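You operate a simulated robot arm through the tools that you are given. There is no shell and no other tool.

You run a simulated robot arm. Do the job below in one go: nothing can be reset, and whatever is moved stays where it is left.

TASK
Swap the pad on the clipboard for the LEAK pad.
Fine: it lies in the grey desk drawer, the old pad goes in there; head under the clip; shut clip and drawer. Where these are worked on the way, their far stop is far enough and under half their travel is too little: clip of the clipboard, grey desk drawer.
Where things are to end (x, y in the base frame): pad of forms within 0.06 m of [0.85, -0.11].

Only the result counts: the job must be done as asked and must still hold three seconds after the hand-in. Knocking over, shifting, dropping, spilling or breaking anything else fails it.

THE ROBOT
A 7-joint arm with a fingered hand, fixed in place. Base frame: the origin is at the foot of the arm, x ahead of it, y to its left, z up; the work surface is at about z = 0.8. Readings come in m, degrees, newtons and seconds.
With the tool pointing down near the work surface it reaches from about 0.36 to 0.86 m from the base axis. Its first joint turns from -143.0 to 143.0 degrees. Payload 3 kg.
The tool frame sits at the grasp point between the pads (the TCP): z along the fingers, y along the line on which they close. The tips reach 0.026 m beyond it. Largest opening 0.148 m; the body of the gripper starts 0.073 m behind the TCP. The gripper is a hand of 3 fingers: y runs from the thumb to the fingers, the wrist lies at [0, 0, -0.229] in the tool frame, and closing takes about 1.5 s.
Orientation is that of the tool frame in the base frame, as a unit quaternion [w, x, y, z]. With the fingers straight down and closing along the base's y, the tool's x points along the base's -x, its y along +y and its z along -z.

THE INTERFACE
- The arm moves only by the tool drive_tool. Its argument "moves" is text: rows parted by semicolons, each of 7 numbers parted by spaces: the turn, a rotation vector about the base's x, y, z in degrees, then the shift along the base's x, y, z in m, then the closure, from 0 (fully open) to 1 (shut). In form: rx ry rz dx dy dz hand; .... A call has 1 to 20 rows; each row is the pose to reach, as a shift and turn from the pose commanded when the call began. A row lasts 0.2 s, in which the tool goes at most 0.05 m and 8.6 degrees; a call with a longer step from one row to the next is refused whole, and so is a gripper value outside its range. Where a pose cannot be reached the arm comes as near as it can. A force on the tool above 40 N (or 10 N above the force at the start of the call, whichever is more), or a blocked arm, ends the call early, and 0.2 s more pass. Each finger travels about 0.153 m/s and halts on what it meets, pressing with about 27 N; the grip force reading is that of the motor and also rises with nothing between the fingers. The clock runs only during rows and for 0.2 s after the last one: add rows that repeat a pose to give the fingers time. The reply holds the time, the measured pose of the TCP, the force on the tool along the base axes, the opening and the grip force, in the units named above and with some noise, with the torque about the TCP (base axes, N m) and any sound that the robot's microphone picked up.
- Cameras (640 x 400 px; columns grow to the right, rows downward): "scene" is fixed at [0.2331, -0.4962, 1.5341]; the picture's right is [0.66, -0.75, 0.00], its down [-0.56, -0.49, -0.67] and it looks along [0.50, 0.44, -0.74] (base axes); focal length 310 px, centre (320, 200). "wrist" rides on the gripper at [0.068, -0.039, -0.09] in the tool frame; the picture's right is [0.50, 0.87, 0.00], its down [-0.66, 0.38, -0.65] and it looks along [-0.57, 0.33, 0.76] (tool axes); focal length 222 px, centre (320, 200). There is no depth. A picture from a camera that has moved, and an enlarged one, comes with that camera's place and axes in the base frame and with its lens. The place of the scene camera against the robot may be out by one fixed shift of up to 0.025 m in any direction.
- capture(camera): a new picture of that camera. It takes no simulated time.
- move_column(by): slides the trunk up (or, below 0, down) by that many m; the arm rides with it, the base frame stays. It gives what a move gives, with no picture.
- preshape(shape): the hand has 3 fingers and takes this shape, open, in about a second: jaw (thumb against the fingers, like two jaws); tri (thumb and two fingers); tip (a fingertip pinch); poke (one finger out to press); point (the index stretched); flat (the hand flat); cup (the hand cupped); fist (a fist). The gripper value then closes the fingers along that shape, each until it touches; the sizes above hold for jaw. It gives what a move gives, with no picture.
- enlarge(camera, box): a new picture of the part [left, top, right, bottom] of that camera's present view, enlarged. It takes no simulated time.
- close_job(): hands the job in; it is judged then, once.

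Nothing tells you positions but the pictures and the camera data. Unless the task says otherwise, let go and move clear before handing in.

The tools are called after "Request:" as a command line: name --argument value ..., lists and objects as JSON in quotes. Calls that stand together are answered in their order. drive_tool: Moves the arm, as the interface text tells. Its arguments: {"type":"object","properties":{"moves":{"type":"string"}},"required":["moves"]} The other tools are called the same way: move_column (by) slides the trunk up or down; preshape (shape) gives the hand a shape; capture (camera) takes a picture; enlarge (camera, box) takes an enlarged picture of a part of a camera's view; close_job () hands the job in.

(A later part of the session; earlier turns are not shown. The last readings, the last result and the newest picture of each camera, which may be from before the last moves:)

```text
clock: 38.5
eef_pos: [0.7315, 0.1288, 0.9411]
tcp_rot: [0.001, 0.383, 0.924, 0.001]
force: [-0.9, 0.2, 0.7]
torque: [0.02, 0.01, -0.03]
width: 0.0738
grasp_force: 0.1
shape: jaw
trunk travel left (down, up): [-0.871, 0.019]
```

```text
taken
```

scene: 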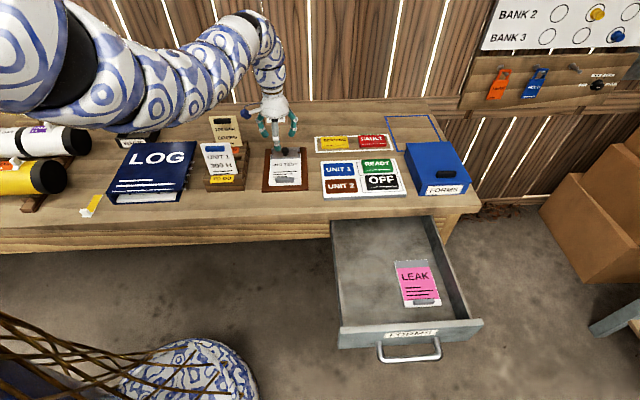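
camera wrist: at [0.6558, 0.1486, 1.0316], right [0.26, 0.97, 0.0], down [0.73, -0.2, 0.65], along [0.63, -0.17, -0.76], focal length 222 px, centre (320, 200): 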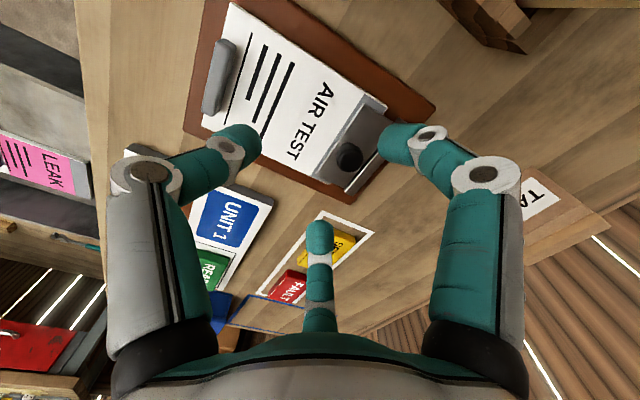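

Request:
enlarge --camera "wrist" --box '[300, 80, 420, 210]'

Request:
enlarge --camera "wrist" --box '[180, 0, 440, 210]'

Request:
enlarge --camera "scene" --box '[250, 135, 320, 200]'

```text
3.08 times, centred on (360, 145) of wrist
camera zoom: at [0.6558, 0.1486, 1.0316], right [0.26, 0.97, 0.0], down [0.73, -0.2, 0.65], along [0.63, -0.17, -0.76], focal length 684 px, centre (197, 369)
```

zoom: 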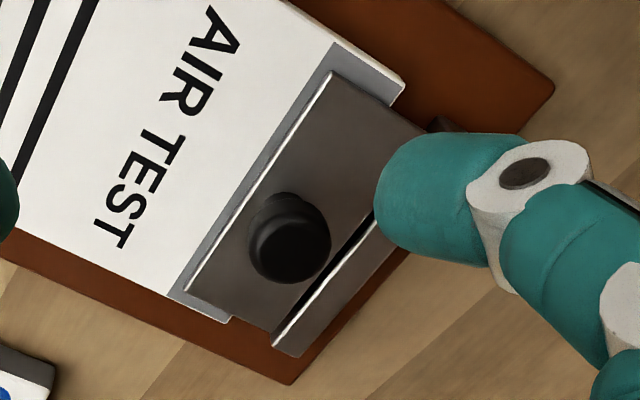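

```text
1.90 times, centred on (310, 105) of wrist
camera zoom: at [0.6558, 0.1486, 1.0316], right [0.26, 0.97, 0.0], down [0.73, -0.2, 0.65], along [0.63, -0.17, -0.76], focal length 423 px, centre (339, 381)
```

zoom: 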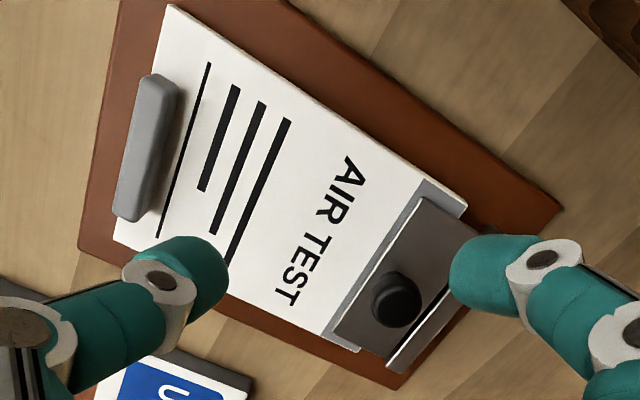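

```text
6.15 times, centred on (285, 168) of scene
camera zoom: at [0.2331, -0.4962, 1.5341], right [0.66, -0.75, 0.0], down [-0.56, -0.49, -0.67], along [0.5, 0.44, -0.74], focal length 1908 px, centre (535, 400)
```

zoom: 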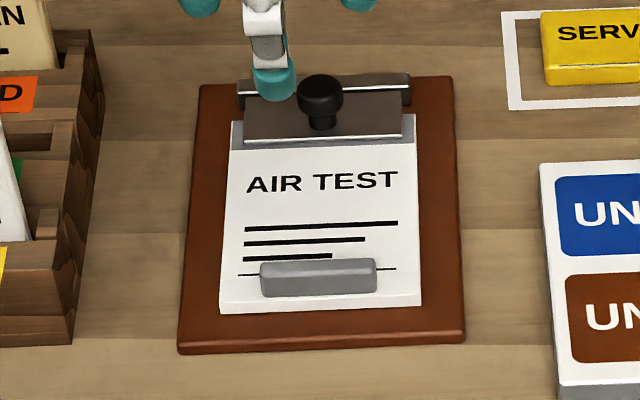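

The clip is a plate hinged at its rear bar, with a mushroom knob near (0.765, 0.145, 0.85). I'll turn the tool +90 degrees so it closes parallel to the hinge line, which lets the knob pivot in the grip as it swings.

Request:
drive_tool --moves "0 0 8.4 0 0 0 0.5; 0 0 16.8 0 0 0 0.5; 0 0 25.2 0 0 0 0.5; 0 0 33.6 0 0 0 0.5; 0 0 42 0 0 0 0.5; 0 0 50.4 0 0 0 0.5; 0 0 58.8 0 0 0 0.5; 0 0 67.2 0 0 0 0.5; 0 0 75.6 0 0 0 0.5; 0 0 84 0 0 0 0.5; 0 0 90 0 0 0 0.5; 0 0 90 0 0 0 0.5"

Request:
capture --camera "wrist"

```text
clock: 41.1
eef_pos: [0.7301, 0.1309, 0.9419]
tcp_rot: [-0.002, -0.384, 0.923, 0.001]
force: [0.9, 0.5, 0.8]
torque: [0.03, 0.01, 0.03]
width: 0.0736
grasp_force: 0.1
shape: jaw
trunk travel left (down, up): [-0.871, 0.019]
```

```text
taken
camera wrist: at [0.7104, 0.0547, 1.0308], right [-0.97, 0.26, 0.0], down [0.2, 0.73, 0.65], along [0.17, 0.63, -0.76], focal length 222 px, centre (320, 200)
```

wrist: 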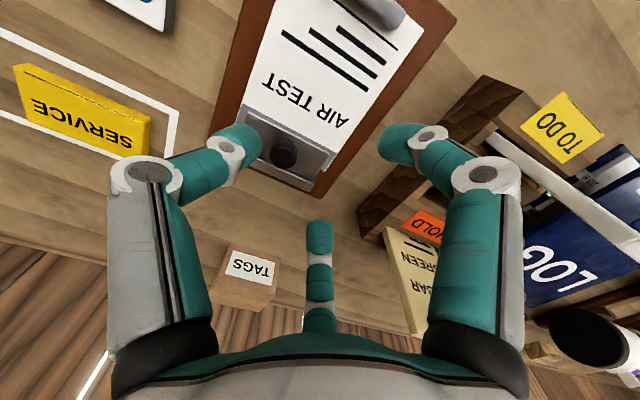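

Request:
enlarge --camera "wrist" --box '[220, 80, 380, 200]'

```text
3.33 times, centred on (300, 140) of wrist
camera zoom: at [0.7104, 0.0547, 1.0308], right [-0.97, 0.26, 0.0], down [0.2, 0.73, 0.65], along [0.17, 0.63, -0.76], focal length 740 px, centre (387, 400)
```

zoom: 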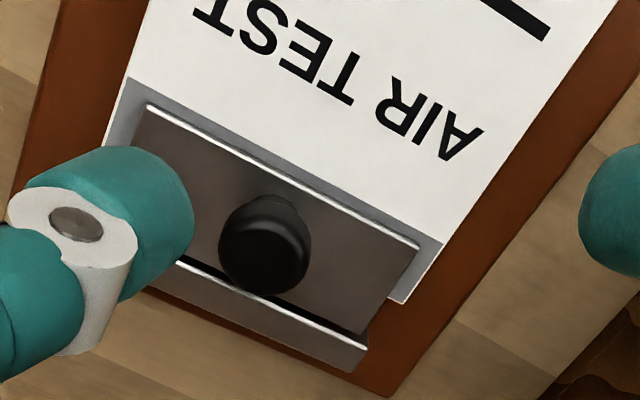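

The knob head centre comes out near (0.771, 0.150) with its top at z of about 0.84. I'll move over it, narrow the hand a little, and descend part way to verify.

Request:
drive_tool --moves "0 0 0 0.014 0.006 -0.02 0.62; 0 0 0 0.028 0.013 -0.04 0.62; 0 0 0 0.041 0.019 -0.06 0.62; 0 0 0 0.041 0.019 -0.07 0.62; 0 0 0 0.041 0.019 -0.07 0.62"

Request:
capture --camera "wrist"

Request:
enlarge --camera "scene" --box '[240, 110, 330, 200]'

```text
clock: 42.3
eef_pos: [0.7546, 0.1385, 0.8985]
tcp_rot: [-0.001, -0.383, 0.924, 0.002]
force: [0.4, -0.2, -0.8]
torque: [0.03, 0.02, -0.01]
width: 0.0561
grasp_force: 0.0
shape: jaw
out of reach, approached as far as the arm can: row 2, 3, 4, 5
trunk travel left (down, up): [-0.871, 0.019]
```

```text
taken
camera wrist: at [0.7333, 0.0637, 0.9879], right [-0.97, 0.26, 0.0], down [0.2, 0.73, 0.65], along [0.17, 0.63, -0.76], focal length 222 px, centre (320, 200)
```

wrist: 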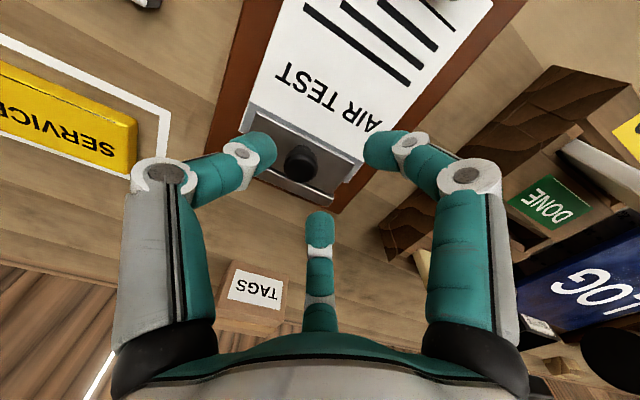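

```text
4.44 times, centred on (285, 155) of scene
camera zoom: at [0.2331, -0.4962, 1.5341], right [0.66, -0.75, 0.0], down [-0.56, -0.49, -0.67], along [0.5, 0.44, -0.74], focal length 1378 px, centre (476, 400)
```

zoom: 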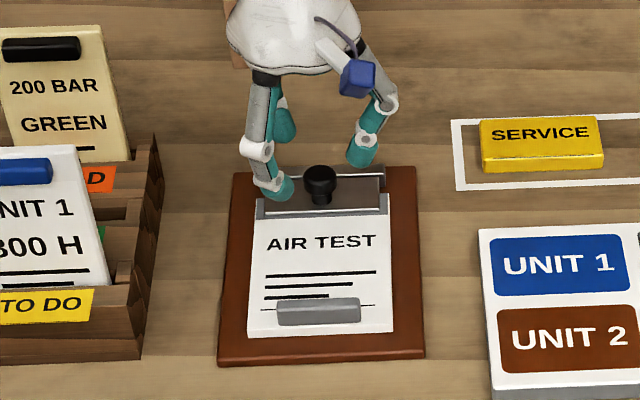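

I've hit the outer limit with the trunk this high. I'll lift the tool a little, lower the trunk, and then continue.

Request:
drive_tool --moves "0 0 0 0 0 0.03 0.62; 0 0 0 0 0 0.06 0.62; 0 0 0 0 0 0.06 0.62"

Request:
move_column --by -0.08

Request:
drive_tool --moves "0 0 0 0.006 0.004 0 0.62; 0 0 0 0.0115 0.008 -0.003 0.62; 0 0 0 0.0165 0.0115 -0.007 0.62; 0 0 0 0.0165 0.0115 -0.007 0.62"

Request:
capture --camera "wrist"

```text
clock: 43.1
eef_pos: [0.7531, 0.139, 0.9595]
tcp_rot: [0.0, -0.383, 0.924, 0.002]
force: [0.3, -0.6, -0.9]
torque: [0.01, 0.03, 0.0]
width: 0.0563
grasp_force: 0.0
shape: jaw
trunk travel left (down, up): [-0.871, 0.019]
```

```text
clock: 44.3
eef_pos: [0.7519, 0.139, 0.8785]
tcp_rot: [0.0, -0.382, 0.924, 0.001]
force: [0.6, -0.6, 0.2]
torque: [0.01, -0.02, -0.01]
width: 0.0561
grasp_force: 0.0
shape: jaw
trunk travel left (down, up): [-0.791, 0.099]
```

```text
clock: 45.3
eef_pos: [0.7687, 0.1509, 0.8726]
tcp_rot: [-0.001, -0.383, 0.924, 0.001]
force: [-1.2, 0.3, -0.8]
torque: [0.0, -0.03, -0.01]
width: 0.0563
grasp_force: 0.1
shape: jaw
trunk travel left (down, up): [-0.791, 0.099]
```

```text
taken
camera wrist: at [0.7488, 0.0755, 0.9625], right [-0.97, 0.26, 0.0], down [0.2, 0.73, 0.66], along [0.17, 0.63, -0.76], focal length 222 px, centre (320, 200)
```

wrist: 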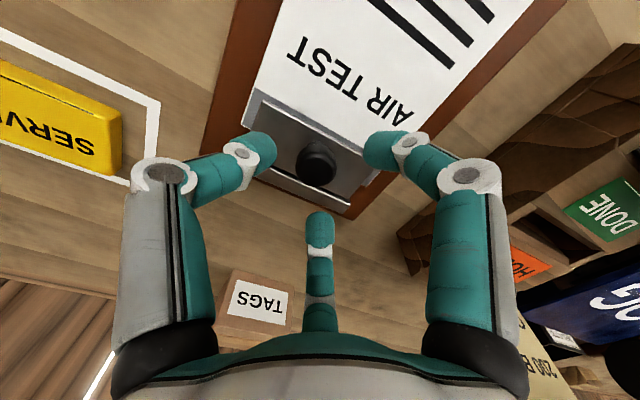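

The hand is aligned over the knob to within a few millimetres. I'll descend the last 2 cm and close on it.

Request:
drive_tool --moves "0 0 0 0.001 -0.001 -0.008 0.62; 0 0 0 0.002 -0.002 -0.016 0.62; 0 0 0 0.002 -0.002 -0.022 0.62; 0 0 0 0.002 -0.002 -0.022 0.62"

Request:
capture --camera "wrist"

Request:
enlarge --camera "scene" --box '[250, 130, 320, 190]'

```text
clock: 46.3
eef_pos: [0.7698, 0.1489, 0.8518]
tcp_rot: [0.0, -0.383, 0.924, 0.001]
force: [0.5, 0.7, 12.1]
torque: [0.44, -0.12, 0.01]
width: 0.0573
grasp_force: 0.0
shape: jaw
trunk travel left (down, up): [-0.791, 0.099]
```

```text
taken
camera wrist: at [0.7505, 0.0736, 0.9405], right [-0.97, 0.26, 0.0], down [0.2, 0.73, 0.65], along [0.17, 0.63, -0.76], focal length 222 px, centre (320, 200)
```

wrist: 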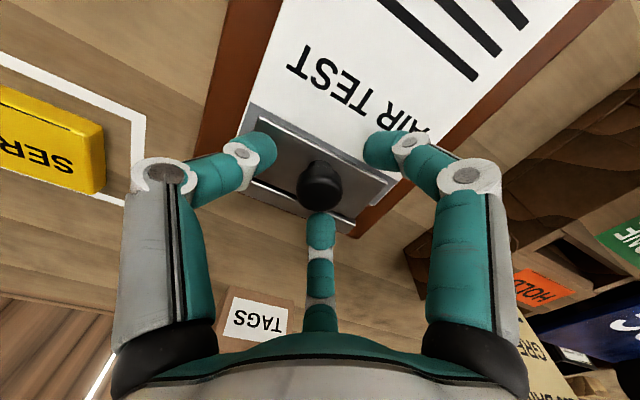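

```text
6.67 times, centred on (285, 160) of scene
camera zoom: at [0.2331, -0.4962, 1.5341], right [0.66, -0.75, 0.0], down [-0.56, -0.49, -0.67], along [0.5, 0.44, -0.74], focal length 2067 px, centre (553, 467)
```

zoom: 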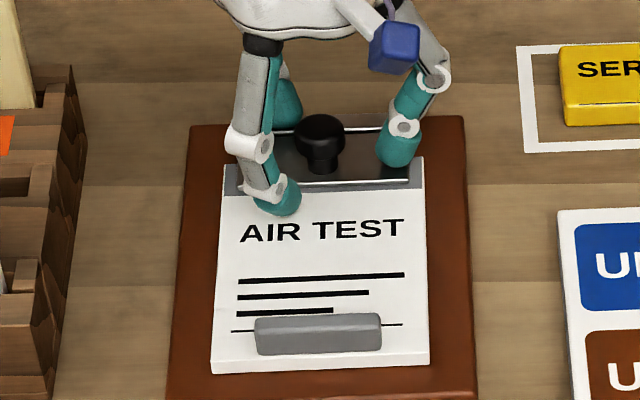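

A rear fingertip is resting on the hinge bar (12 N upward). I'll rise about 5 mm and close on the knob from there.

Request:
drive_tool --moves "0 0 0 0 0 0.004 0.62; 0 0 0 0 0 0.004 0.75; 0 0 0 0 0 0.004 0.85; 0 0 0 0 0 0.002 1; 0 0 0 0 0 0.002 1; 0 0 0 0 0 0.002 1; 0 0 0 0 0 0.002 1"

Request:
capture --camera "wrist"

Request:
enlarge --camera "scene" --box '[250, 130, 320, 190]'

```text
clock: 47.9
eef_pos: [0.7716, 0.1488, 0.8527]
tcp_rot: [0.0, -0.382, 0.924, 0.0]
force: [-2.2, 0.6, 3.5]
torque: [0.02, 0.06, 0.01]
width: 0.0208
grasp_force: 27.0
shape: jaw
trunk travel left (down, up): [-0.791, 0.099]
```

```text
taken
camera wrist: at [0.7515, 0.0738, 0.9421], right [-0.97, 0.26, 0.0], down [0.2, 0.73, 0.65], along [0.17, 0.63, -0.76], focal length 222 px, centre (320, 200)
```

wrist: 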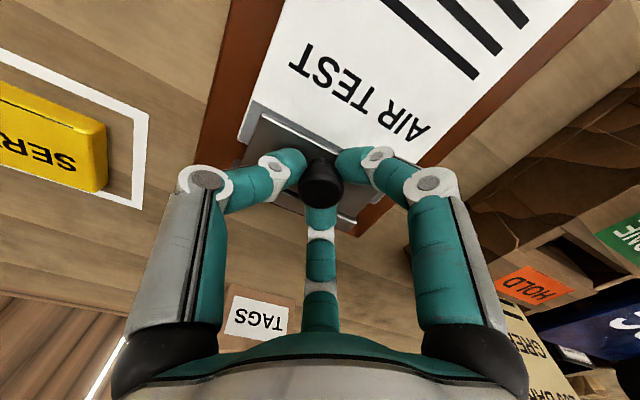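

```text
6.67 times, centred on (285, 160) of scene
camera zoom: at [0.2331, -0.4962, 1.5341], right [0.66, -0.75, 0.0], down [-0.56, -0.49, -0.67], along [0.5, 0.44, -0.74], focal length 2067 px, centre (553, 467)
```

zoom: 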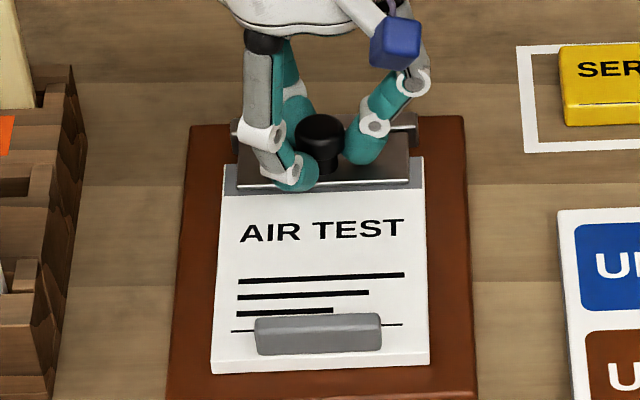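

The knob is held (21 mm, 27 N). I'll try the first bit of the swing, slightly up and back, and read the forces to see how the clip opens.

Request:
drive_tool --moves "0 0 0 0.0015 0.0015 0.003 1; 0 0 0 0.0035 0.0035 0.006 1; 0 0 0 0.0042 0.0042 0.007 1; 0 0 0 0.0042 0.0042 0.007 1"

Request:
enlarge --camera "scene" --box '[250, 130, 320, 190]'

```text
clock: 48.9
eef_pos: [0.7736, 0.1509, 0.8586]
tcp_rot: [-0.003, -0.382, 0.924, 0.001]
force: [-11.5, -6.5, -10.4]
torque: [-0.38, 0.55, 0.01]
width: 0.0201
grasp_force: 26.9
shape: jaw
trunk travel left (down, up): [-0.791, 0.099]
```

```text
6.67 times, centred on (285, 160) of scene
camera zoom: at [0.2331, -0.4962, 1.5341], right [0.66, -0.75, 0.0], down [-0.56, -0.49, -0.67], along [0.5, 0.44, -0.74], focal length 2067 px, centre (553, 467)
```

zoom: 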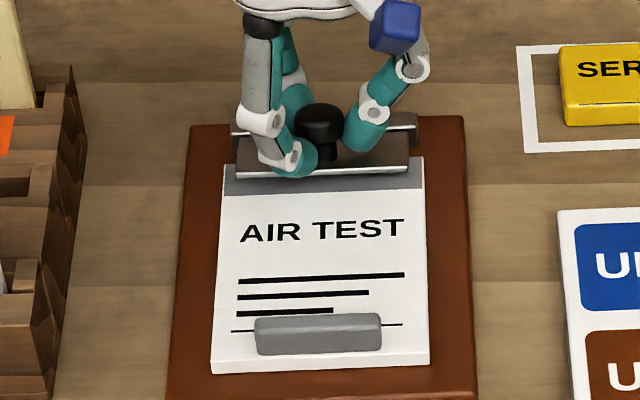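

The plate's front edge has lifted, so it is hinged at the back, but the vertical grip is fighting the knob's tilt. I'll let go gently to see whether the clip stays where it is.

Request:
drive_tool --moves "0 0 0 0 0 0 0.9; 0 0 0 0 0 0 0.75; 0 0 0 0 0 0 0.62; 0 0 0 0 0 0 0.62; 0 0 0 0 0 0 0.62; 0 0 0 0 0 0.02 0.62; 0 0 0 0 0 0.04 0.62"

Request:
enlarge --camera "scene" --box '[250, 130, 320, 190]'

Request:
enlarge --camera "wrist" --box '[220, 80, 380, 220]'

```text
clock: 50.5
eef_pos: [0.7751, 0.1521, 0.8992]
tcp_rot: [-0.001, -0.383, 0.924, 0.002]
force: [0.4, -0.2, 0.1]
torque: [0.02, -0.01, -0.01]
width: 0.0558
grasp_force: 0.1
shape: jaw
trunk travel left (down, up): [-0.791, 0.099]
```

```text
6.67 times, centred on (285, 160) of scene
camera zoom: at [0.2331, -0.4962, 1.5341], right [0.66, -0.75, 0.0], down [-0.56, -0.49, -0.67], along [0.5, 0.44, -0.74], focal length 2067 px, centre (553, 467)
```

zoom: 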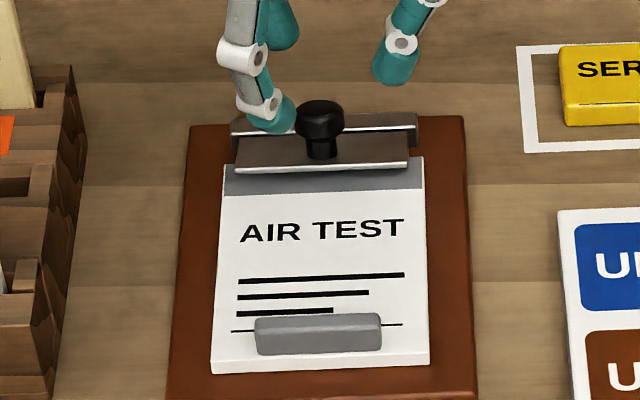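

```text
2.86 times, centred on (300, 150) of wrist
camera zoom: at [0.7558, 0.0765, 0.9883], right [-0.97, 0.26, 0.0], down [0.2, 0.73, 0.65], along [0.17, 0.63, -0.76], focal length 635 px, centre (377, 343)
```

zoom: 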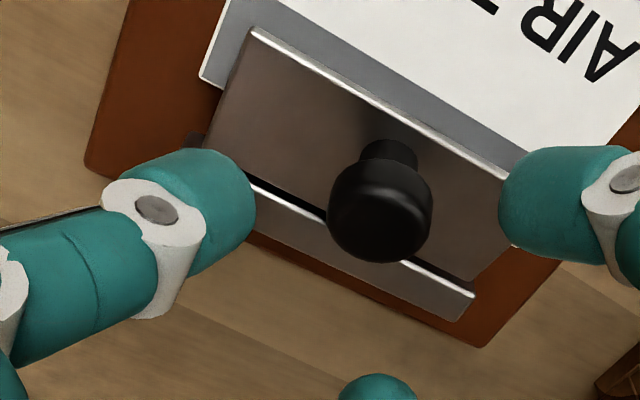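

The clip stays put about 16 degrees open, so there is no strong spring. I'll go back down and cage the knob loosely so it can pivot, then carry it back over the hinge.

Request:
drive_tool --moves "0 0 0 0 0 -0.02 0.62; 0 0 0 0 0 -0.035 0.62; 0 0 0 0 0 -0.043 0.62; 0 0 0 0 0 -0.043 0.72; 0 0 0 0 0 -0.043 0.8; 0 0 0 0 0 -0.043 0.84; 0 0 0 0 0 -0.043 0.84; 0 0 0 0 0 -0.043 0.84"

Request:
capture --camera "wrist"

Request:
enlarge --camera "scene" --box '[250, 130, 320, 190]'

```text
clock: 52.3
eef_pos: [0.7731, 0.1515, 0.8552]
tcp_rot: [-0.002, -0.382, 0.924, 0.002]
force: [0.7, -1.3, -6.4]
torque: [-0.05, 0.08, 0.04]
width: 0.0217
grasp_force: 26.7
shape: jaw
out of reach, approached as far as the arm can: row 3, 4
trunk travel left (down, up): [-0.791, 0.099]
```

```text
taken
camera wrist: at [0.7537, 0.0757, 0.9457], right [-0.97, 0.26, 0.0], down [0.2, 0.73, 0.65], along [0.17, 0.63, -0.76], focal length 222 px, centre (320, 200)
```

wrist: 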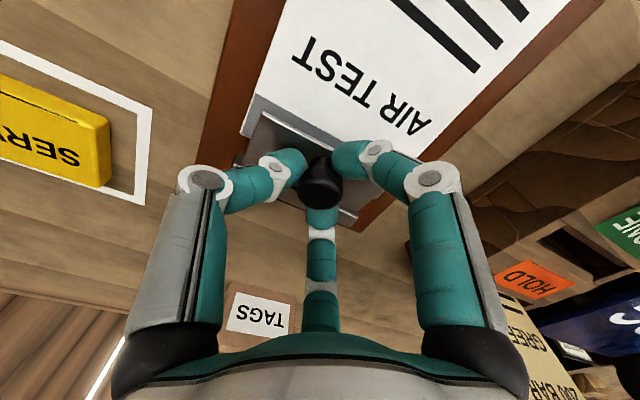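

```text
6.67 times, centred on (285, 160) of scene
camera zoom: at [0.2331, -0.4962, 1.5341], right [0.66, -0.75, 0.0], down [-0.56, -0.49, -0.67], along [0.5, 0.44, -0.74], focal length 2067 px, centre (553, 467)
```

zoom: 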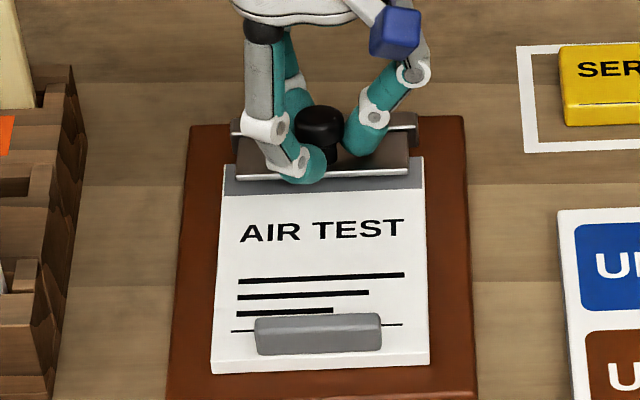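

The knob is already gripped at this closure, and I'm at the edge of the arm's reach. I'll let go, rise, lower the trunk by 0.1 m for more reach, and come back.

Request:
drive_tool --moves "0 0 0 0 0 0 0.75; 0 0 0 0 0 0 0.62; 0 0 0 0 0 0 0.62; 0 0 0 0 0 0.03 0.62; 0 0 0 0 0 0.06 0.62; 0 0 0 0 0 0.09 0.62; 0 0 0 0 0 0.12 0.62; 0 0 0 0 0 0.12 0.62"

Request:
move_column --by -0.1

Request:
enlarge --camera "scene" --box '[250, 130, 320, 190]'

Request:
enlarge --camera "wrist" --box '[220, 80, 400, 220]'

```text
clock: 54.1
eef_pos: [0.7756, 0.1512, 0.9749]
tcp_rot: [-0.002, -0.382, 0.924, 0.001]
force: [-0.3, -0.2, 0.3]
torque: [0.02, -0.04, 0.0]
width: 0.0562
grasp_force: 0.1
shape: jaw
trunk travel left (down, up): [-0.791, 0.099]
```

```text
clock: 55.4
eef_pos: [0.7759, 0.1518, 0.8749]
tcp_rot: [-0.001, -0.383, 0.924, 0.001]
force: [-0.4, -0.1, -0.9]
torque: [0.0, 0.0, -0.03]
width: 0.0561
grasp_force: 0.2
shape: jaw
trunk travel left (down, up): [-0.691, 0.199]
```

```text
6.67 times, centred on (285, 160) of scene
camera zoom: at [0.2331, -0.4962, 1.5341], right [0.66, -0.75, 0.0], down [-0.56, -0.49, -0.67], along [0.5, 0.44, -0.74], focal length 2067 px, centre (553, 467)
```

zoom: 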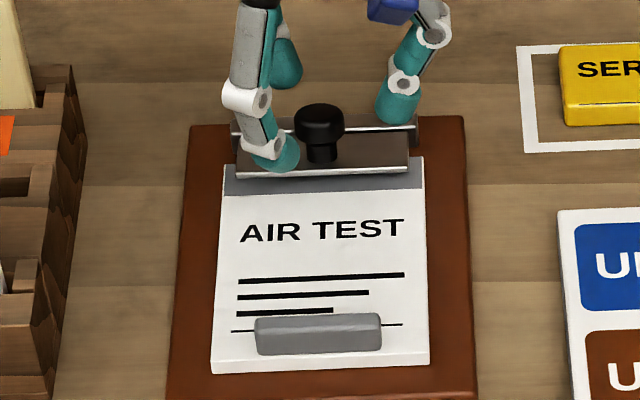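

```text
2.86 times, centred on (310, 150) of wrist
camera zoom: at [0.7546, 0.076, 0.9645], right [-0.97, 0.26, 0.0], down [0.2, 0.73, 0.65], along [0.17, 0.63, -0.76], focal length 635 px, centre (349, 343)
```

zoom: 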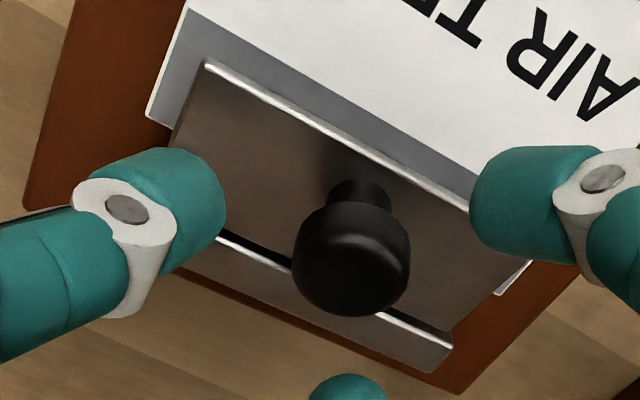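

Now the trunk is lower. I'll descend to the knob, keep a loose cage of about 27 mm, and carry the knob back along its arc.

Request:
drive_tool --moves "0 0 0 0 0 -0.012 0.62; 0 0 0 0 0 -0.02 0.62; 0 0 0 0 0 -0.02 0.72; 0 0 0 0 0 -0.02 0.81; 0 0 0 0 0 -0.02 0.81; 0 0 0 0.0035 0.0035 -0.0165 0.81; 0 0 0 0.0071 0.0071 -0.013 0.81; 0 0 0 0.01 0.01 -0.0115 0.81; 0 0 0 0.0132 0.0132 -0.0102 0.81; 0 0 0 0.0132 0.0132 -0.0102 0.81"

Request:
capture --camera "wrist"

Request:
enlarge --camera "scene" --box '[250, 130, 320, 190]'

```text
clock: 57.6
eef_pos: [0.787, 0.1651, 0.8652]
tcp_rot: [-0.001, -0.383, 0.924, 0.001]
force: [-6.6, -5.3, 1.2]
torque: [-0.2, 0.24, 0.09]
width: 0.031
grasp_force: 0.0
shape: jaw
trunk travel left (down, up): [-0.691, 0.199]
```

```text
taken
camera wrist: at [0.7672, 0.0891, 0.9543], right [-0.97, 0.26, 0.0], down [0.2, 0.73, 0.65], along [0.17, 0.63, -0.76], focal length 222 px, centre (320, 200)
```

wrist: 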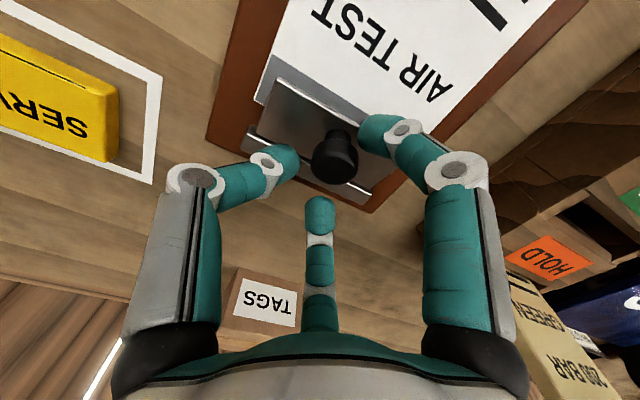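

```text
6.67 times, centred on (285, 160) of scene
camera zoom: at [0.2331, -0.4962, 1.5341], right [0.66, -0.75, 0.0], down [-0.56, -0.49, -0.67], along [0.5, 0.44, -0.74], focal length 2067 px, centre (553, 467)
```

zoom: 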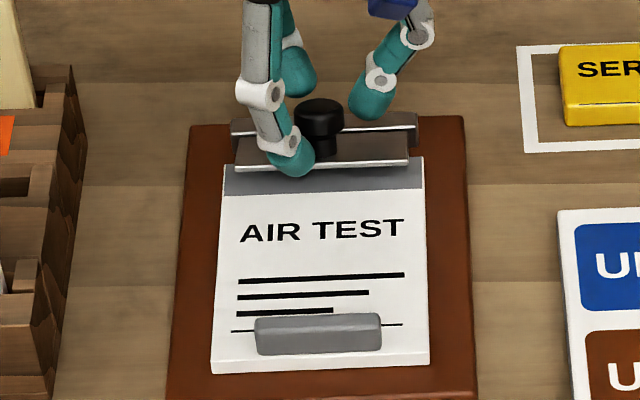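

The front finger is now pushing the knob back with about 8 N, and the clip is opening. I'll continue along the arc.

Request:
drive_tool --moves "0 0 0 0.003 0.003 0.001 0.81; 0 0 0 0.006 0.006 0.002 0.81; 0 0 0 0.009 0.009 0.003 0.81; 0 0 0 0.012 0.012 0.003 0.81; 0 0 0 0.015 0.015 0.003 0.81; 0 0 0 0.015 0.015 0.003 0.81"

Request:
capture --camera "wrist"

Request:
enlarge --camera "scene" --box '[250, 130, 320, 190]'

```text
clock: 59.0
eef_pos: [0.8017, 0.1789, 0.8695]
tcp_rot: [-0.001, -0.382, 0.924, 0.002]
force: [-10.3, -12.8, 8.0]
torque: [-0.58, 0.66, 0.35]
width: 0.0519
grasp_force: 0.1
shape: jaw
trunk travel left (down, up): [-0.691, 0.199]
```

```text
taken
camera wrist: at [0.7818, 0.103, 0.9578], right [-0.97, 0.26, 0.0], down [0.2, 0.73, 0.65], along [0.17, 0.63, -0.76], focal length 222 px, centre (320, 200)
```

wrist: 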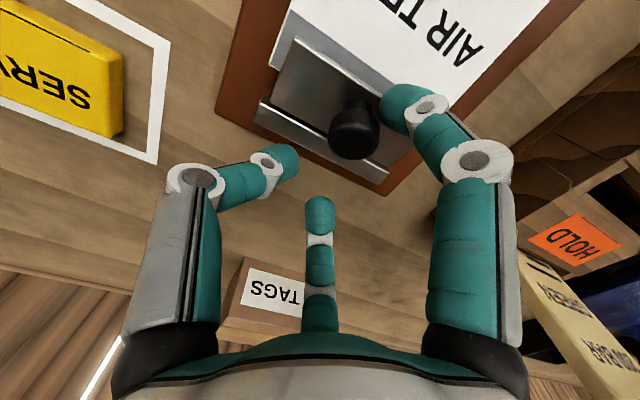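

```text
6.67 times, centred on (285, 160) of scene
camera zoom: at [0.2331, -0.4962, 1.5341], right [0.66, -0.75, 0.0], down [-0.56, -0.49, -0.67], along [0.5, 0.44, -0.74], focal length 2067 px, centre (553, 467)
```

zoom: 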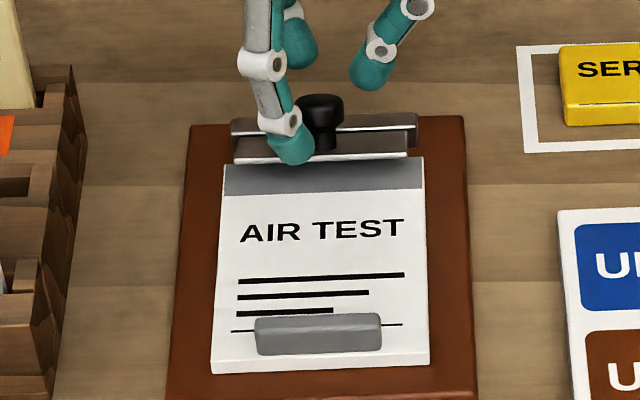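

The single front finger is slipping past the knob, though the clip did open a bit more. I'll lift off, check the clip, and switch to a tilted firm grip that can rotate along with the plate.

Request:
drive_tool --moves "0 0 0 -0.003 -0.003 0 0.7; 0 0 0 -0.003 -0.003 0.02 0.62; 0 0 0 -0.005 -0.005 0.05 0.62; 0 0 0 -0.02 -0.02 0.07 0.62; 0 0 0 -0.04 -0.04 0.08 0.62; 0 0 0 -0.04 -0.04 0.08 0.62"

Request:
enlarge --camera "wrist" --box '[220, 60, 400, 200]'

Request:
enlarge --camera "scene" --box '[250, 130, 320, 190]'

```text
clock: 60.4
eef_pos: [0.7625, 0.1406, 0.9484]
tcp_rot: [0.0, -0.383, 0.924, 0.002]
force: [0.0, 0.1, -0.5]
torque: [-0.03, 0.01, 0.01]
width: 0.0556
grasp_force: 0.0
shape: jaw
trunk travel left (down, up): [-0.691, 0.199]
```

```text
2.86 times, centred on (310, 130) of wrist
camera zoom: at [0.7422, 0.0647, 1.0379], right [-0.97, 0.26, 0.0], down [0.2, 0.73, 0.65], along [0.17, 0.63, -0.76], focal length 635 px, centre (349, 400)
```

zoom: 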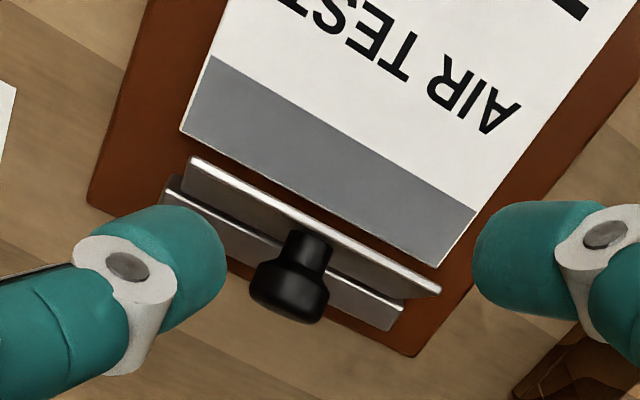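

```text
6.67 times, centred on (285, 160) of scene
camera zoom: at [0.2331, -0.4962, 1.5341], right [0.66, -0.75, 0.0], down [-0.56, -0.49, -0.67], along [0.5, 0.44, -0.74], focal length 2067 px, centre (553, 467)
```

zoom: 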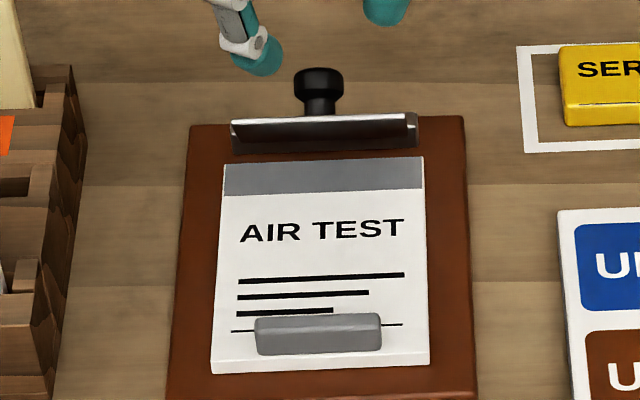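

Lifting off carried the knob with it: the plate now stands about 55 degrees open and the pad's grey head is fully clear. I'll close the fingers and nudge the plate a bit further back from its underside.

Request:
drive_tool --moves "0 0 0 -0.012 -0.015 -0.02 0.8; 0 0 0 -0.012 -0.015 -0.03 1; 0 0 0 -0.012 -0.015 -0.03 1; 0 0 0 -0.012 -0.015 -0.03 1; 0 0 0 -0.012 -0.015 -0.03 1"

Request:
capture --camera "wrist"

Request:
enlarge --camera "scene" --box '[240, 110, 330, 200]'

```text
clock: 61.6
eef_pos: [0.7504, 0.1239, 0.9172]
tcp_rot: [-0.001, -0.382, 0.924, 0.001]
force: [0.9, 0.2, -0.2]
torque: [0.01, -0.01, -0.02]
width: 0.0
grasp_force: 26.8
shape: jaw
trunk travel left (down, up): [-0.691, 0.199]
```

```text
taken
camera wrist: at [0.7303, 0.0485, 1.0067], right [-0.97, 0.26, 0.0], down [0.2, 0.73, 0.65], along [0.17, 0.63, -0.76], focal length 222 px, centre (320, 200)
```

wrist: 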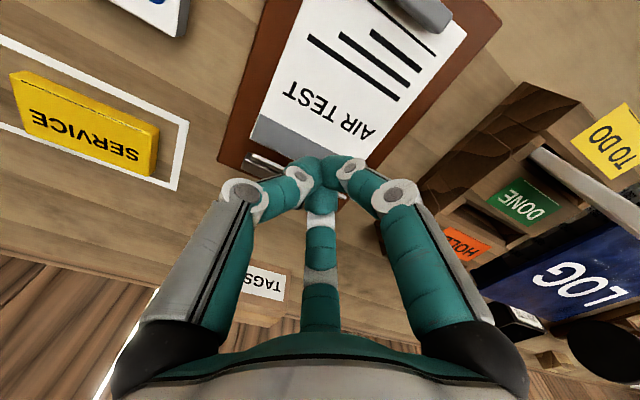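

```text
4.44 times, centred on (285, 155) of scene
camera zoom: at [0.2331, -0.4962, 1.5341], right [0.66, -0.75, 0.0], down [-0.56, -0.49, -0.67], along [0.5, 0.44, -0.74], focal length 1378 px, centre (476, 400)
```

zoom: 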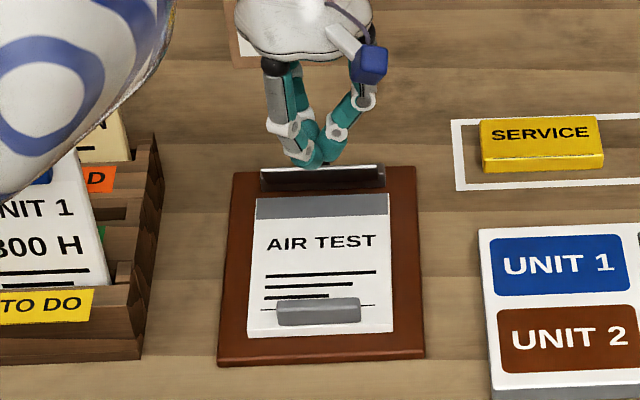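

Request:
drive_tool --moves "0 0 0 0 0 -0.03 1; 0 0 0 0 0 -0.055 1; 0 0 0 0 0 -0.063 1; 0 0 0 0.005 0.005 -0.063 1; 0 0 0 0.01 0.01 -0.063 1; 0 0 0 0.015 0.015 -0.063 1; 0 0 0 0.02 0.02 -0.063 1; 0 0 0 0.02 0.02 -0.063 1"

Request:
enlarge --camera "scene" --box '[250, 130, 320, 190]'

Request:
enlarge --camera "wrist" --box '[220, 60, 420, 220]'

```text
clock: 63.4
eef_pos: [0.7715, 0.1451, 0.8538]
tcp_rot: [0.0, -0.383, 0.924, 0.001]
force: [0.0, -0.5, -0.6]
torque: [-0.01, -0.01, -0.03]
width: 0.0001
grasp_force: 27.4
shape: jaw
trunk travel left (down, up): [-0.691, 0.199]
```

```text
6.67 times, centred on (285, 160) of scene
camera zoom: at [0.2331, -0.4962, 1.5341], right [0.66, -0.75, 0.0], down [-0.56, -0.49, -0.67], along [0.5, 0.44, -0.74], focal length 2067 px, centre (553, 467)
```

zoom: 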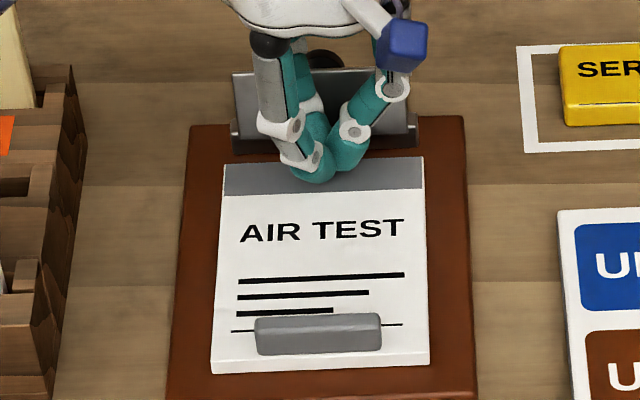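

```text
2.50 times, centred on (320, 140) of wrist
camera zoom: at [0.751, 0.0691, 0.9436], right [-0.97, 0.26, 0.0], down [0.2, 0.73, 0.65], along [0.17, 0.63, -0.76], focal length 555 px, centre (320, 350)
```

zoom: 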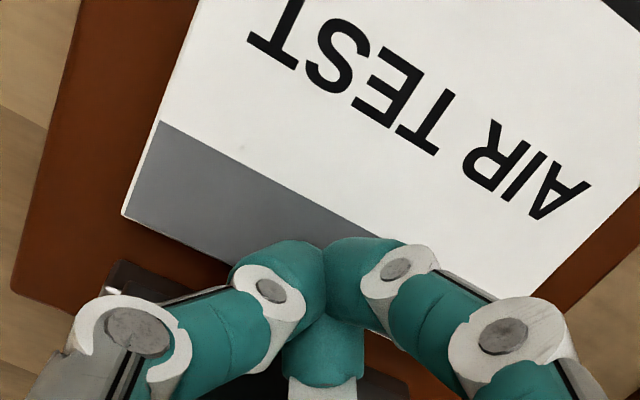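

The clip is now open past vertical, well beyond half its travel. I'll back the hand off, rise, and look at the pad's grey grip tab.

Request:
drive_tool --moves "0 0 0 -0.015 -0.015 0 1; 0 0 0 -0.03 -0.03 0.01 0.9; 0 0 0 -0.045 -0.045 0.04 0.75; 0 0 0 -0.06 -0.06 0.07 0.62; 0 0 0 -0.075 -0.075 0.08 0.62; 0 0 0 -0.075 -0.075 0.08 0.62"

Request:
capture --camera "wrist"

Request:
enlarge --camera "scene" --box '[250, 130, 320, 200]'

```text
clock: 64.8
eef_pos: [0.7159, 0.083, 0.92]
tcp_rot: [-0.002, -0.383, 0.924, 0.001]
force: [-0.6, 0.2, 1.3]
torque: [-0.02, -0.03, -0.02]
width: 0.0561
grasp_force: 0.1
shape: jaw
out of reach, approached as far as the arm can: row 4, 5, 6
trunk travel left (down, up): [-0.691, 0.199]
```

```text
taken
camera wrist: at [0.6969, 0.0074, 1.0101], right [-0.97, 0.26, 0.0], down [0.2, 0.73, 0.65], along [0.17, 0.63, -0.76], focal length 222 px, centre (320, 200)
```

wrist: 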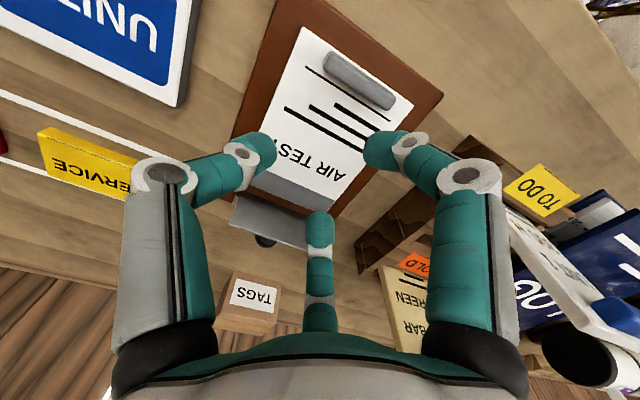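

```text
5.71 times, centred on (285, 165) of scene
camera zoom: at [0.2331, -0.4962, 1.5341], right [0.66, -0.75, 0.0], down [-0.56, -0.49, -0.67], along [0.5, 0.44, -0.74], focal length 1772 px, centre (520, 400)
```

zoom: 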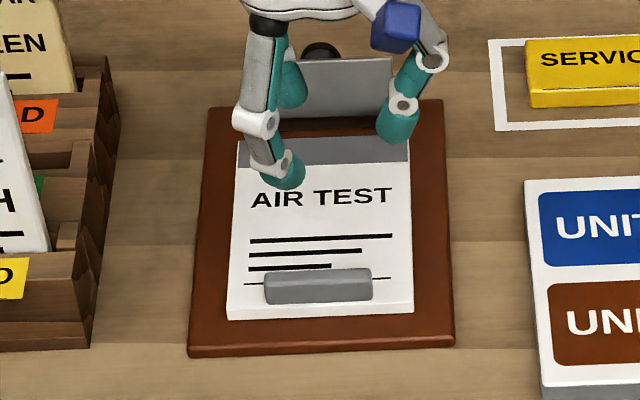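

The clip is wide open and stays there. The pad's tab is near (0.680, 0.056, 0.825), so I'll raise the trunk for the shorter reach and turn the tool so it closes across the tab's narrow side.

Request:
move_column --by 0.1

Request:
drive_tool --moves "0 0 -8.4 -0.003 -0.003 -0.01 0.6; 0 0 -16.8 -0.006 -0.005 -0.02 0.6; 0 0 -25.2 -0.009 -0.008 -0.03 0.6; 0 0 -33.6 -0.012 -0.01 -0.04 0.6; 0 0 -42 -0.015 -0.012 -0.05 0.6; 0 0 -50.4 -0.018 -0.015 -0.06 0.6; 0 0 -58.8 -0.021 -0.018 -0.07 0.6; 0 0 -67.2 -0.025 -0.02 -0.08 0.6; 0 0 -75.6 -0.028 -0.022 -0.09 0.6; 0 0 -84 -0.032 -0.025 -0.1 0.6; 0 0 -90 -0.036 -0.027 -0.105 0.6; 0 0 -90 -0.036 -0.027 -0.105 0.6"

Request:
capture --camera "wrist"

Request:
capture --camera "scene"

```text
clock: 66.2
eef_pos: [0.7173, 0.0836, 1.0207]
tcp_rot: [-0.001, -0.383, 0.924, 0.001]
force: [0.0, 0.4, 0.2]
torque: [0.01, -0.03, -0.03]
width: 0.0559
grasp_force: 0.1
shape: jaw
trunk travel left (down, up): [-0.791, 0.099]
```

```text
clock: 68.8
eef_pos: [0.6808, 0.0565, 0.9136]
tcp_rot: [0.0, 0.384, 0.923, 0.002]
force: [-0.8, 0.2, 0.3]
torque: [0.0, -0.01, 0.03]
width: 0.0591
grasp_force: 0.2
shape: jaw
trunk travel left (down, up): [-0.791, 0.099]
```

```text
taken
camera wrist: at [0.6048, 0.0759, 1.0044], right [0.26, 0.97, 0.0], down [0.73, -0.2, 0.65], along [0.63, -0.17, -0.76], focal length 222 px, centre (320, 200)
```

wrist: 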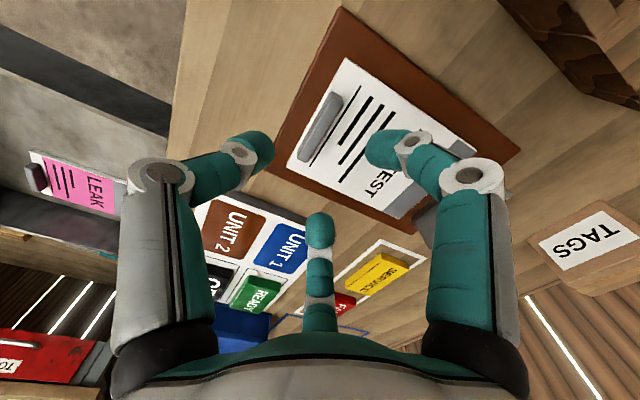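

```text
taken
```

scene: 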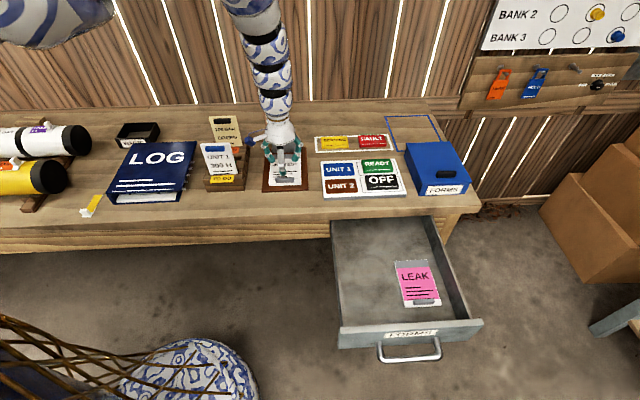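

Request:
enlarge --camera "wrist" --box '[260, 50, 420, 220]'

```text
2.35 times, centred on (340, 135) of wrist
camera zoom: at [0.6048, 0.0759, 1.0044], right [0.26, 0.97, 0.0], down [0.73, -0.2, 0.65], along [0.63, -0.17, -0.76], focal length 523 px, centre (273, 353)
```

zoom: 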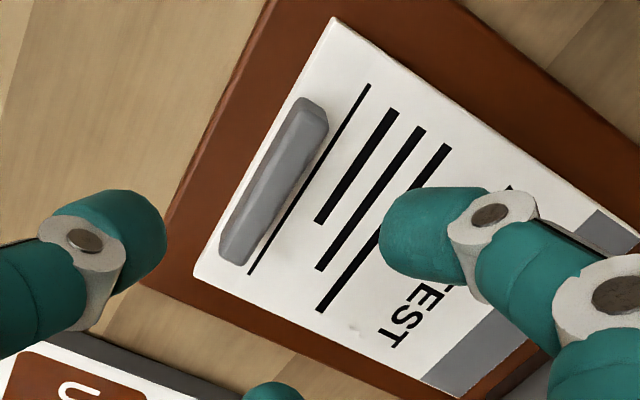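

The tab is right under the hand at about (0.679, 0.055). I'll descend so the fingertips are just above the paper, then grip the tab.

Request:
drive_tool --moves "0 0 0 -0.0015 -0.001 -0.03 0.6; 0 0 0 -0.0015 -0.001 -0.05 0.65; 0 0 0 -0.0015 -0.001 -0.062 0.68; 0 0 0 -0.0015 -0.001 -0.068 0.68; 0 0 0 -0.0015 -0.001 -0.068 0.68"

Request:
capture --camera "wrist"

Request:
enlarge --camera "scene" --box '[250, 140, 320, 210]'

```text
clock: 70.0
eef_pos: [0.6799, 0.0551, 0.8451]
tcp_rot: [-0.001, 0.383, 0.924, 0.002]
force: [0.6, -0.2, 1.2]
torque: [0.01, -0.02, 0.02]
width: 0.0478
grasp_force: 0.0
shape: jaw
trunk travel left (down, up): [-0.791, 0.099]
```

```text
taken
camera wrist: at [0.6035, 0.0746, 0.936], right [0.26, 0.97, 0.0], down [0.73, -0.2, 0.65], along [0.63, -0.17, -0.76], focal length 222 px, centre (320, 200)
```

wrist: 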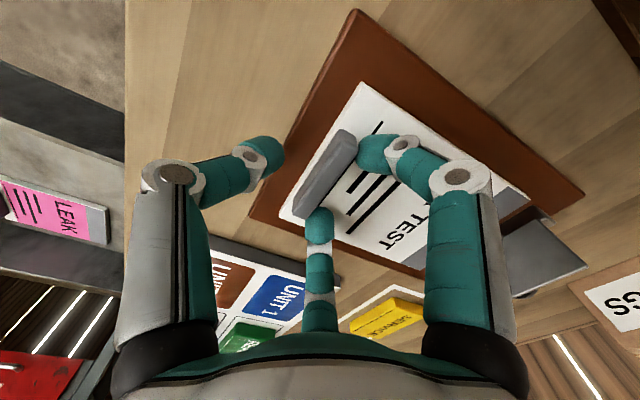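

```text
5.71 times, centred on (285, 175) of scene
camera zoom: at [0.2331, -0.4962, 1.5341], right [0.66, -0.75, 0.0], down [-0.56, -0.49, -0.67], along [0.5, 0.44, -0.74], focal length 1772 px, centre (520, 343)
```

zoom: 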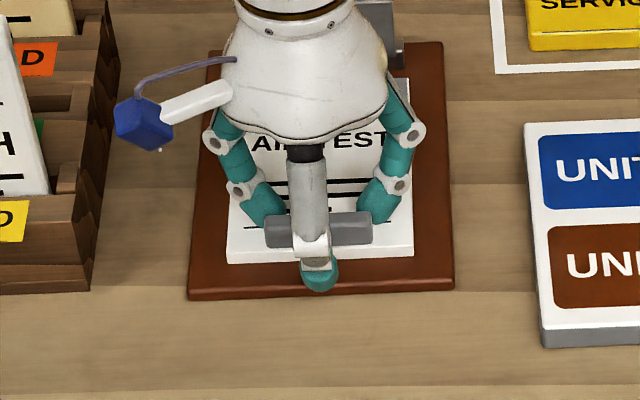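

Request:
drive_tool --moves "0 0 0 0 0 -0.003 0.75; 0 0 0 0 0 -0.003 0.85; 0 0 0 0 0 -0.003 1; 0 0 0 0 0 -0.003 1; 0 0 0 0 0 -0.003 1; 0 0 0 0 0 -0.003 1"

Request:
capture --camera "wrist"

Request:
enlarge --camera "scene" --box '[250, 140, 320, 210]'

```text
clock: 71.3
eef_pos: [0.6792, 0.0562, 0.8427]
tcp_rot: [-0.002, 0.383, 0.924, 0.002]
force: [-0.4, -0.6, -1.1]
torque: [-0.05, 0.05, 0.0]
width: 0.0125
grasp_force: 26.6
shape: jaw
trunk travel left (down, up): [-0.791, 0.099]
```

```text
taken
camera wrist: at [0.6036, 0.0751, 0.9337], right [0.26, 0.97, 0.0], down [0.73, -0.2, 0.65], along [0.63, -0.17, -0.76], focal length 222 px, centre (320, 200)
```

wrist: 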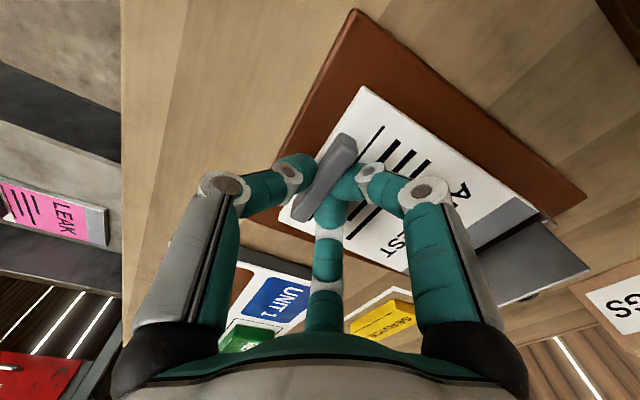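

```text
5.71 times, centred on (285, 175) of scene
camera zoom: at [0.2331, -0.4962, 1.5341], right [0.66, -0.75, 0.0], down [-0.56, -0.49, -0.67], along [0.5, 0.44, -0.74], focal length 1772 px, centre (520, 343)
```

zoom: 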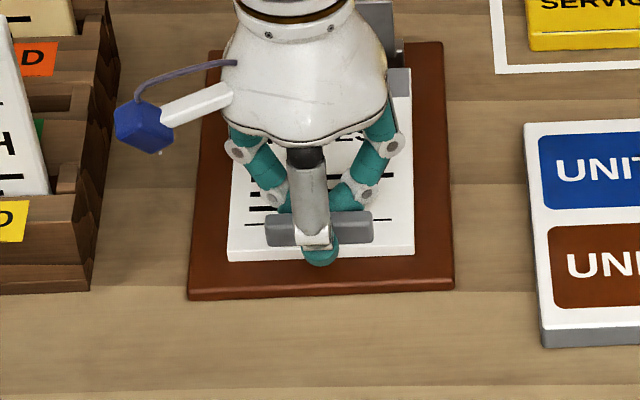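

The tab is gripped (12.5 mm). On-clipboard reference for the tab grip: TCP (0.679, 0.056, 0.843). I'll slide the pad slightly forward and lift it.

Request:
drive_tool --moves "0 0 0 -0.002 -0.002 0.005 1; 0 0 0 -0.005 -0.005 0.02 1; 0 0 0 -0.007 -0.007 0.04 1; 0 0 0 -0.007 -0.007 0.06 1; 0 0 0 -0.007 -0.007 0.08 1; 0 0 0 -0.007 -0.007 0.08 1"

Request:
capture --camera "wrist"

Request:
enlarge --camera "scene" --box '[240, 120, 330, 210]'

```text
clock: 72.8
eef_pos: [0.6713, 0.0487, 0.9252]
tcp_rot: [-0.001, 0.383, 0.924, 0.001]
force: [0.9, 0.1, -0.4]
torque: [-0.04, 0.05, -0.01]
width: 0.0122
grasp_force: 27.1
shape: jaw
trunk travel left (down, up): [-0.791, 0.099]
```

```text
taken
camera wrist: at [0.5963, 0.0684, 1.0149], right [0.26, 0.97, 0.0], down [0.73, -0.2, 0.65], along [0.63, -0.17, -0.76], focal length 222 px, centre (320, 200)
```

wrist: 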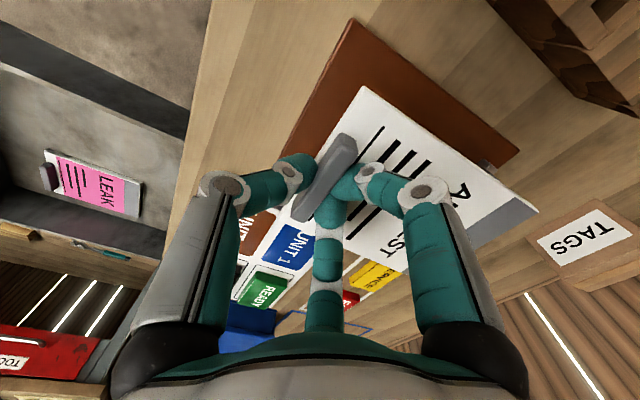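

```text
4.44 times, centred on (285, 165) of scene
camera zoom: at [0.2331, -0.4962, 1.5341], right [0.66, -0.75, 0.0], down [-0.56, -0.49, -0.67], along [0.5, 0.44, -0.74], focal length 1378 px, centre (476, 356)
```

zoom: 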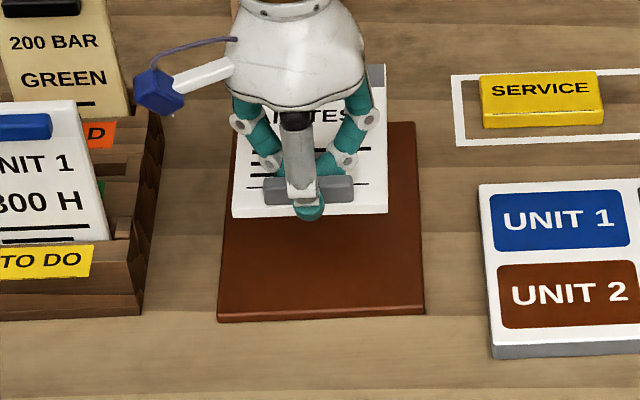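

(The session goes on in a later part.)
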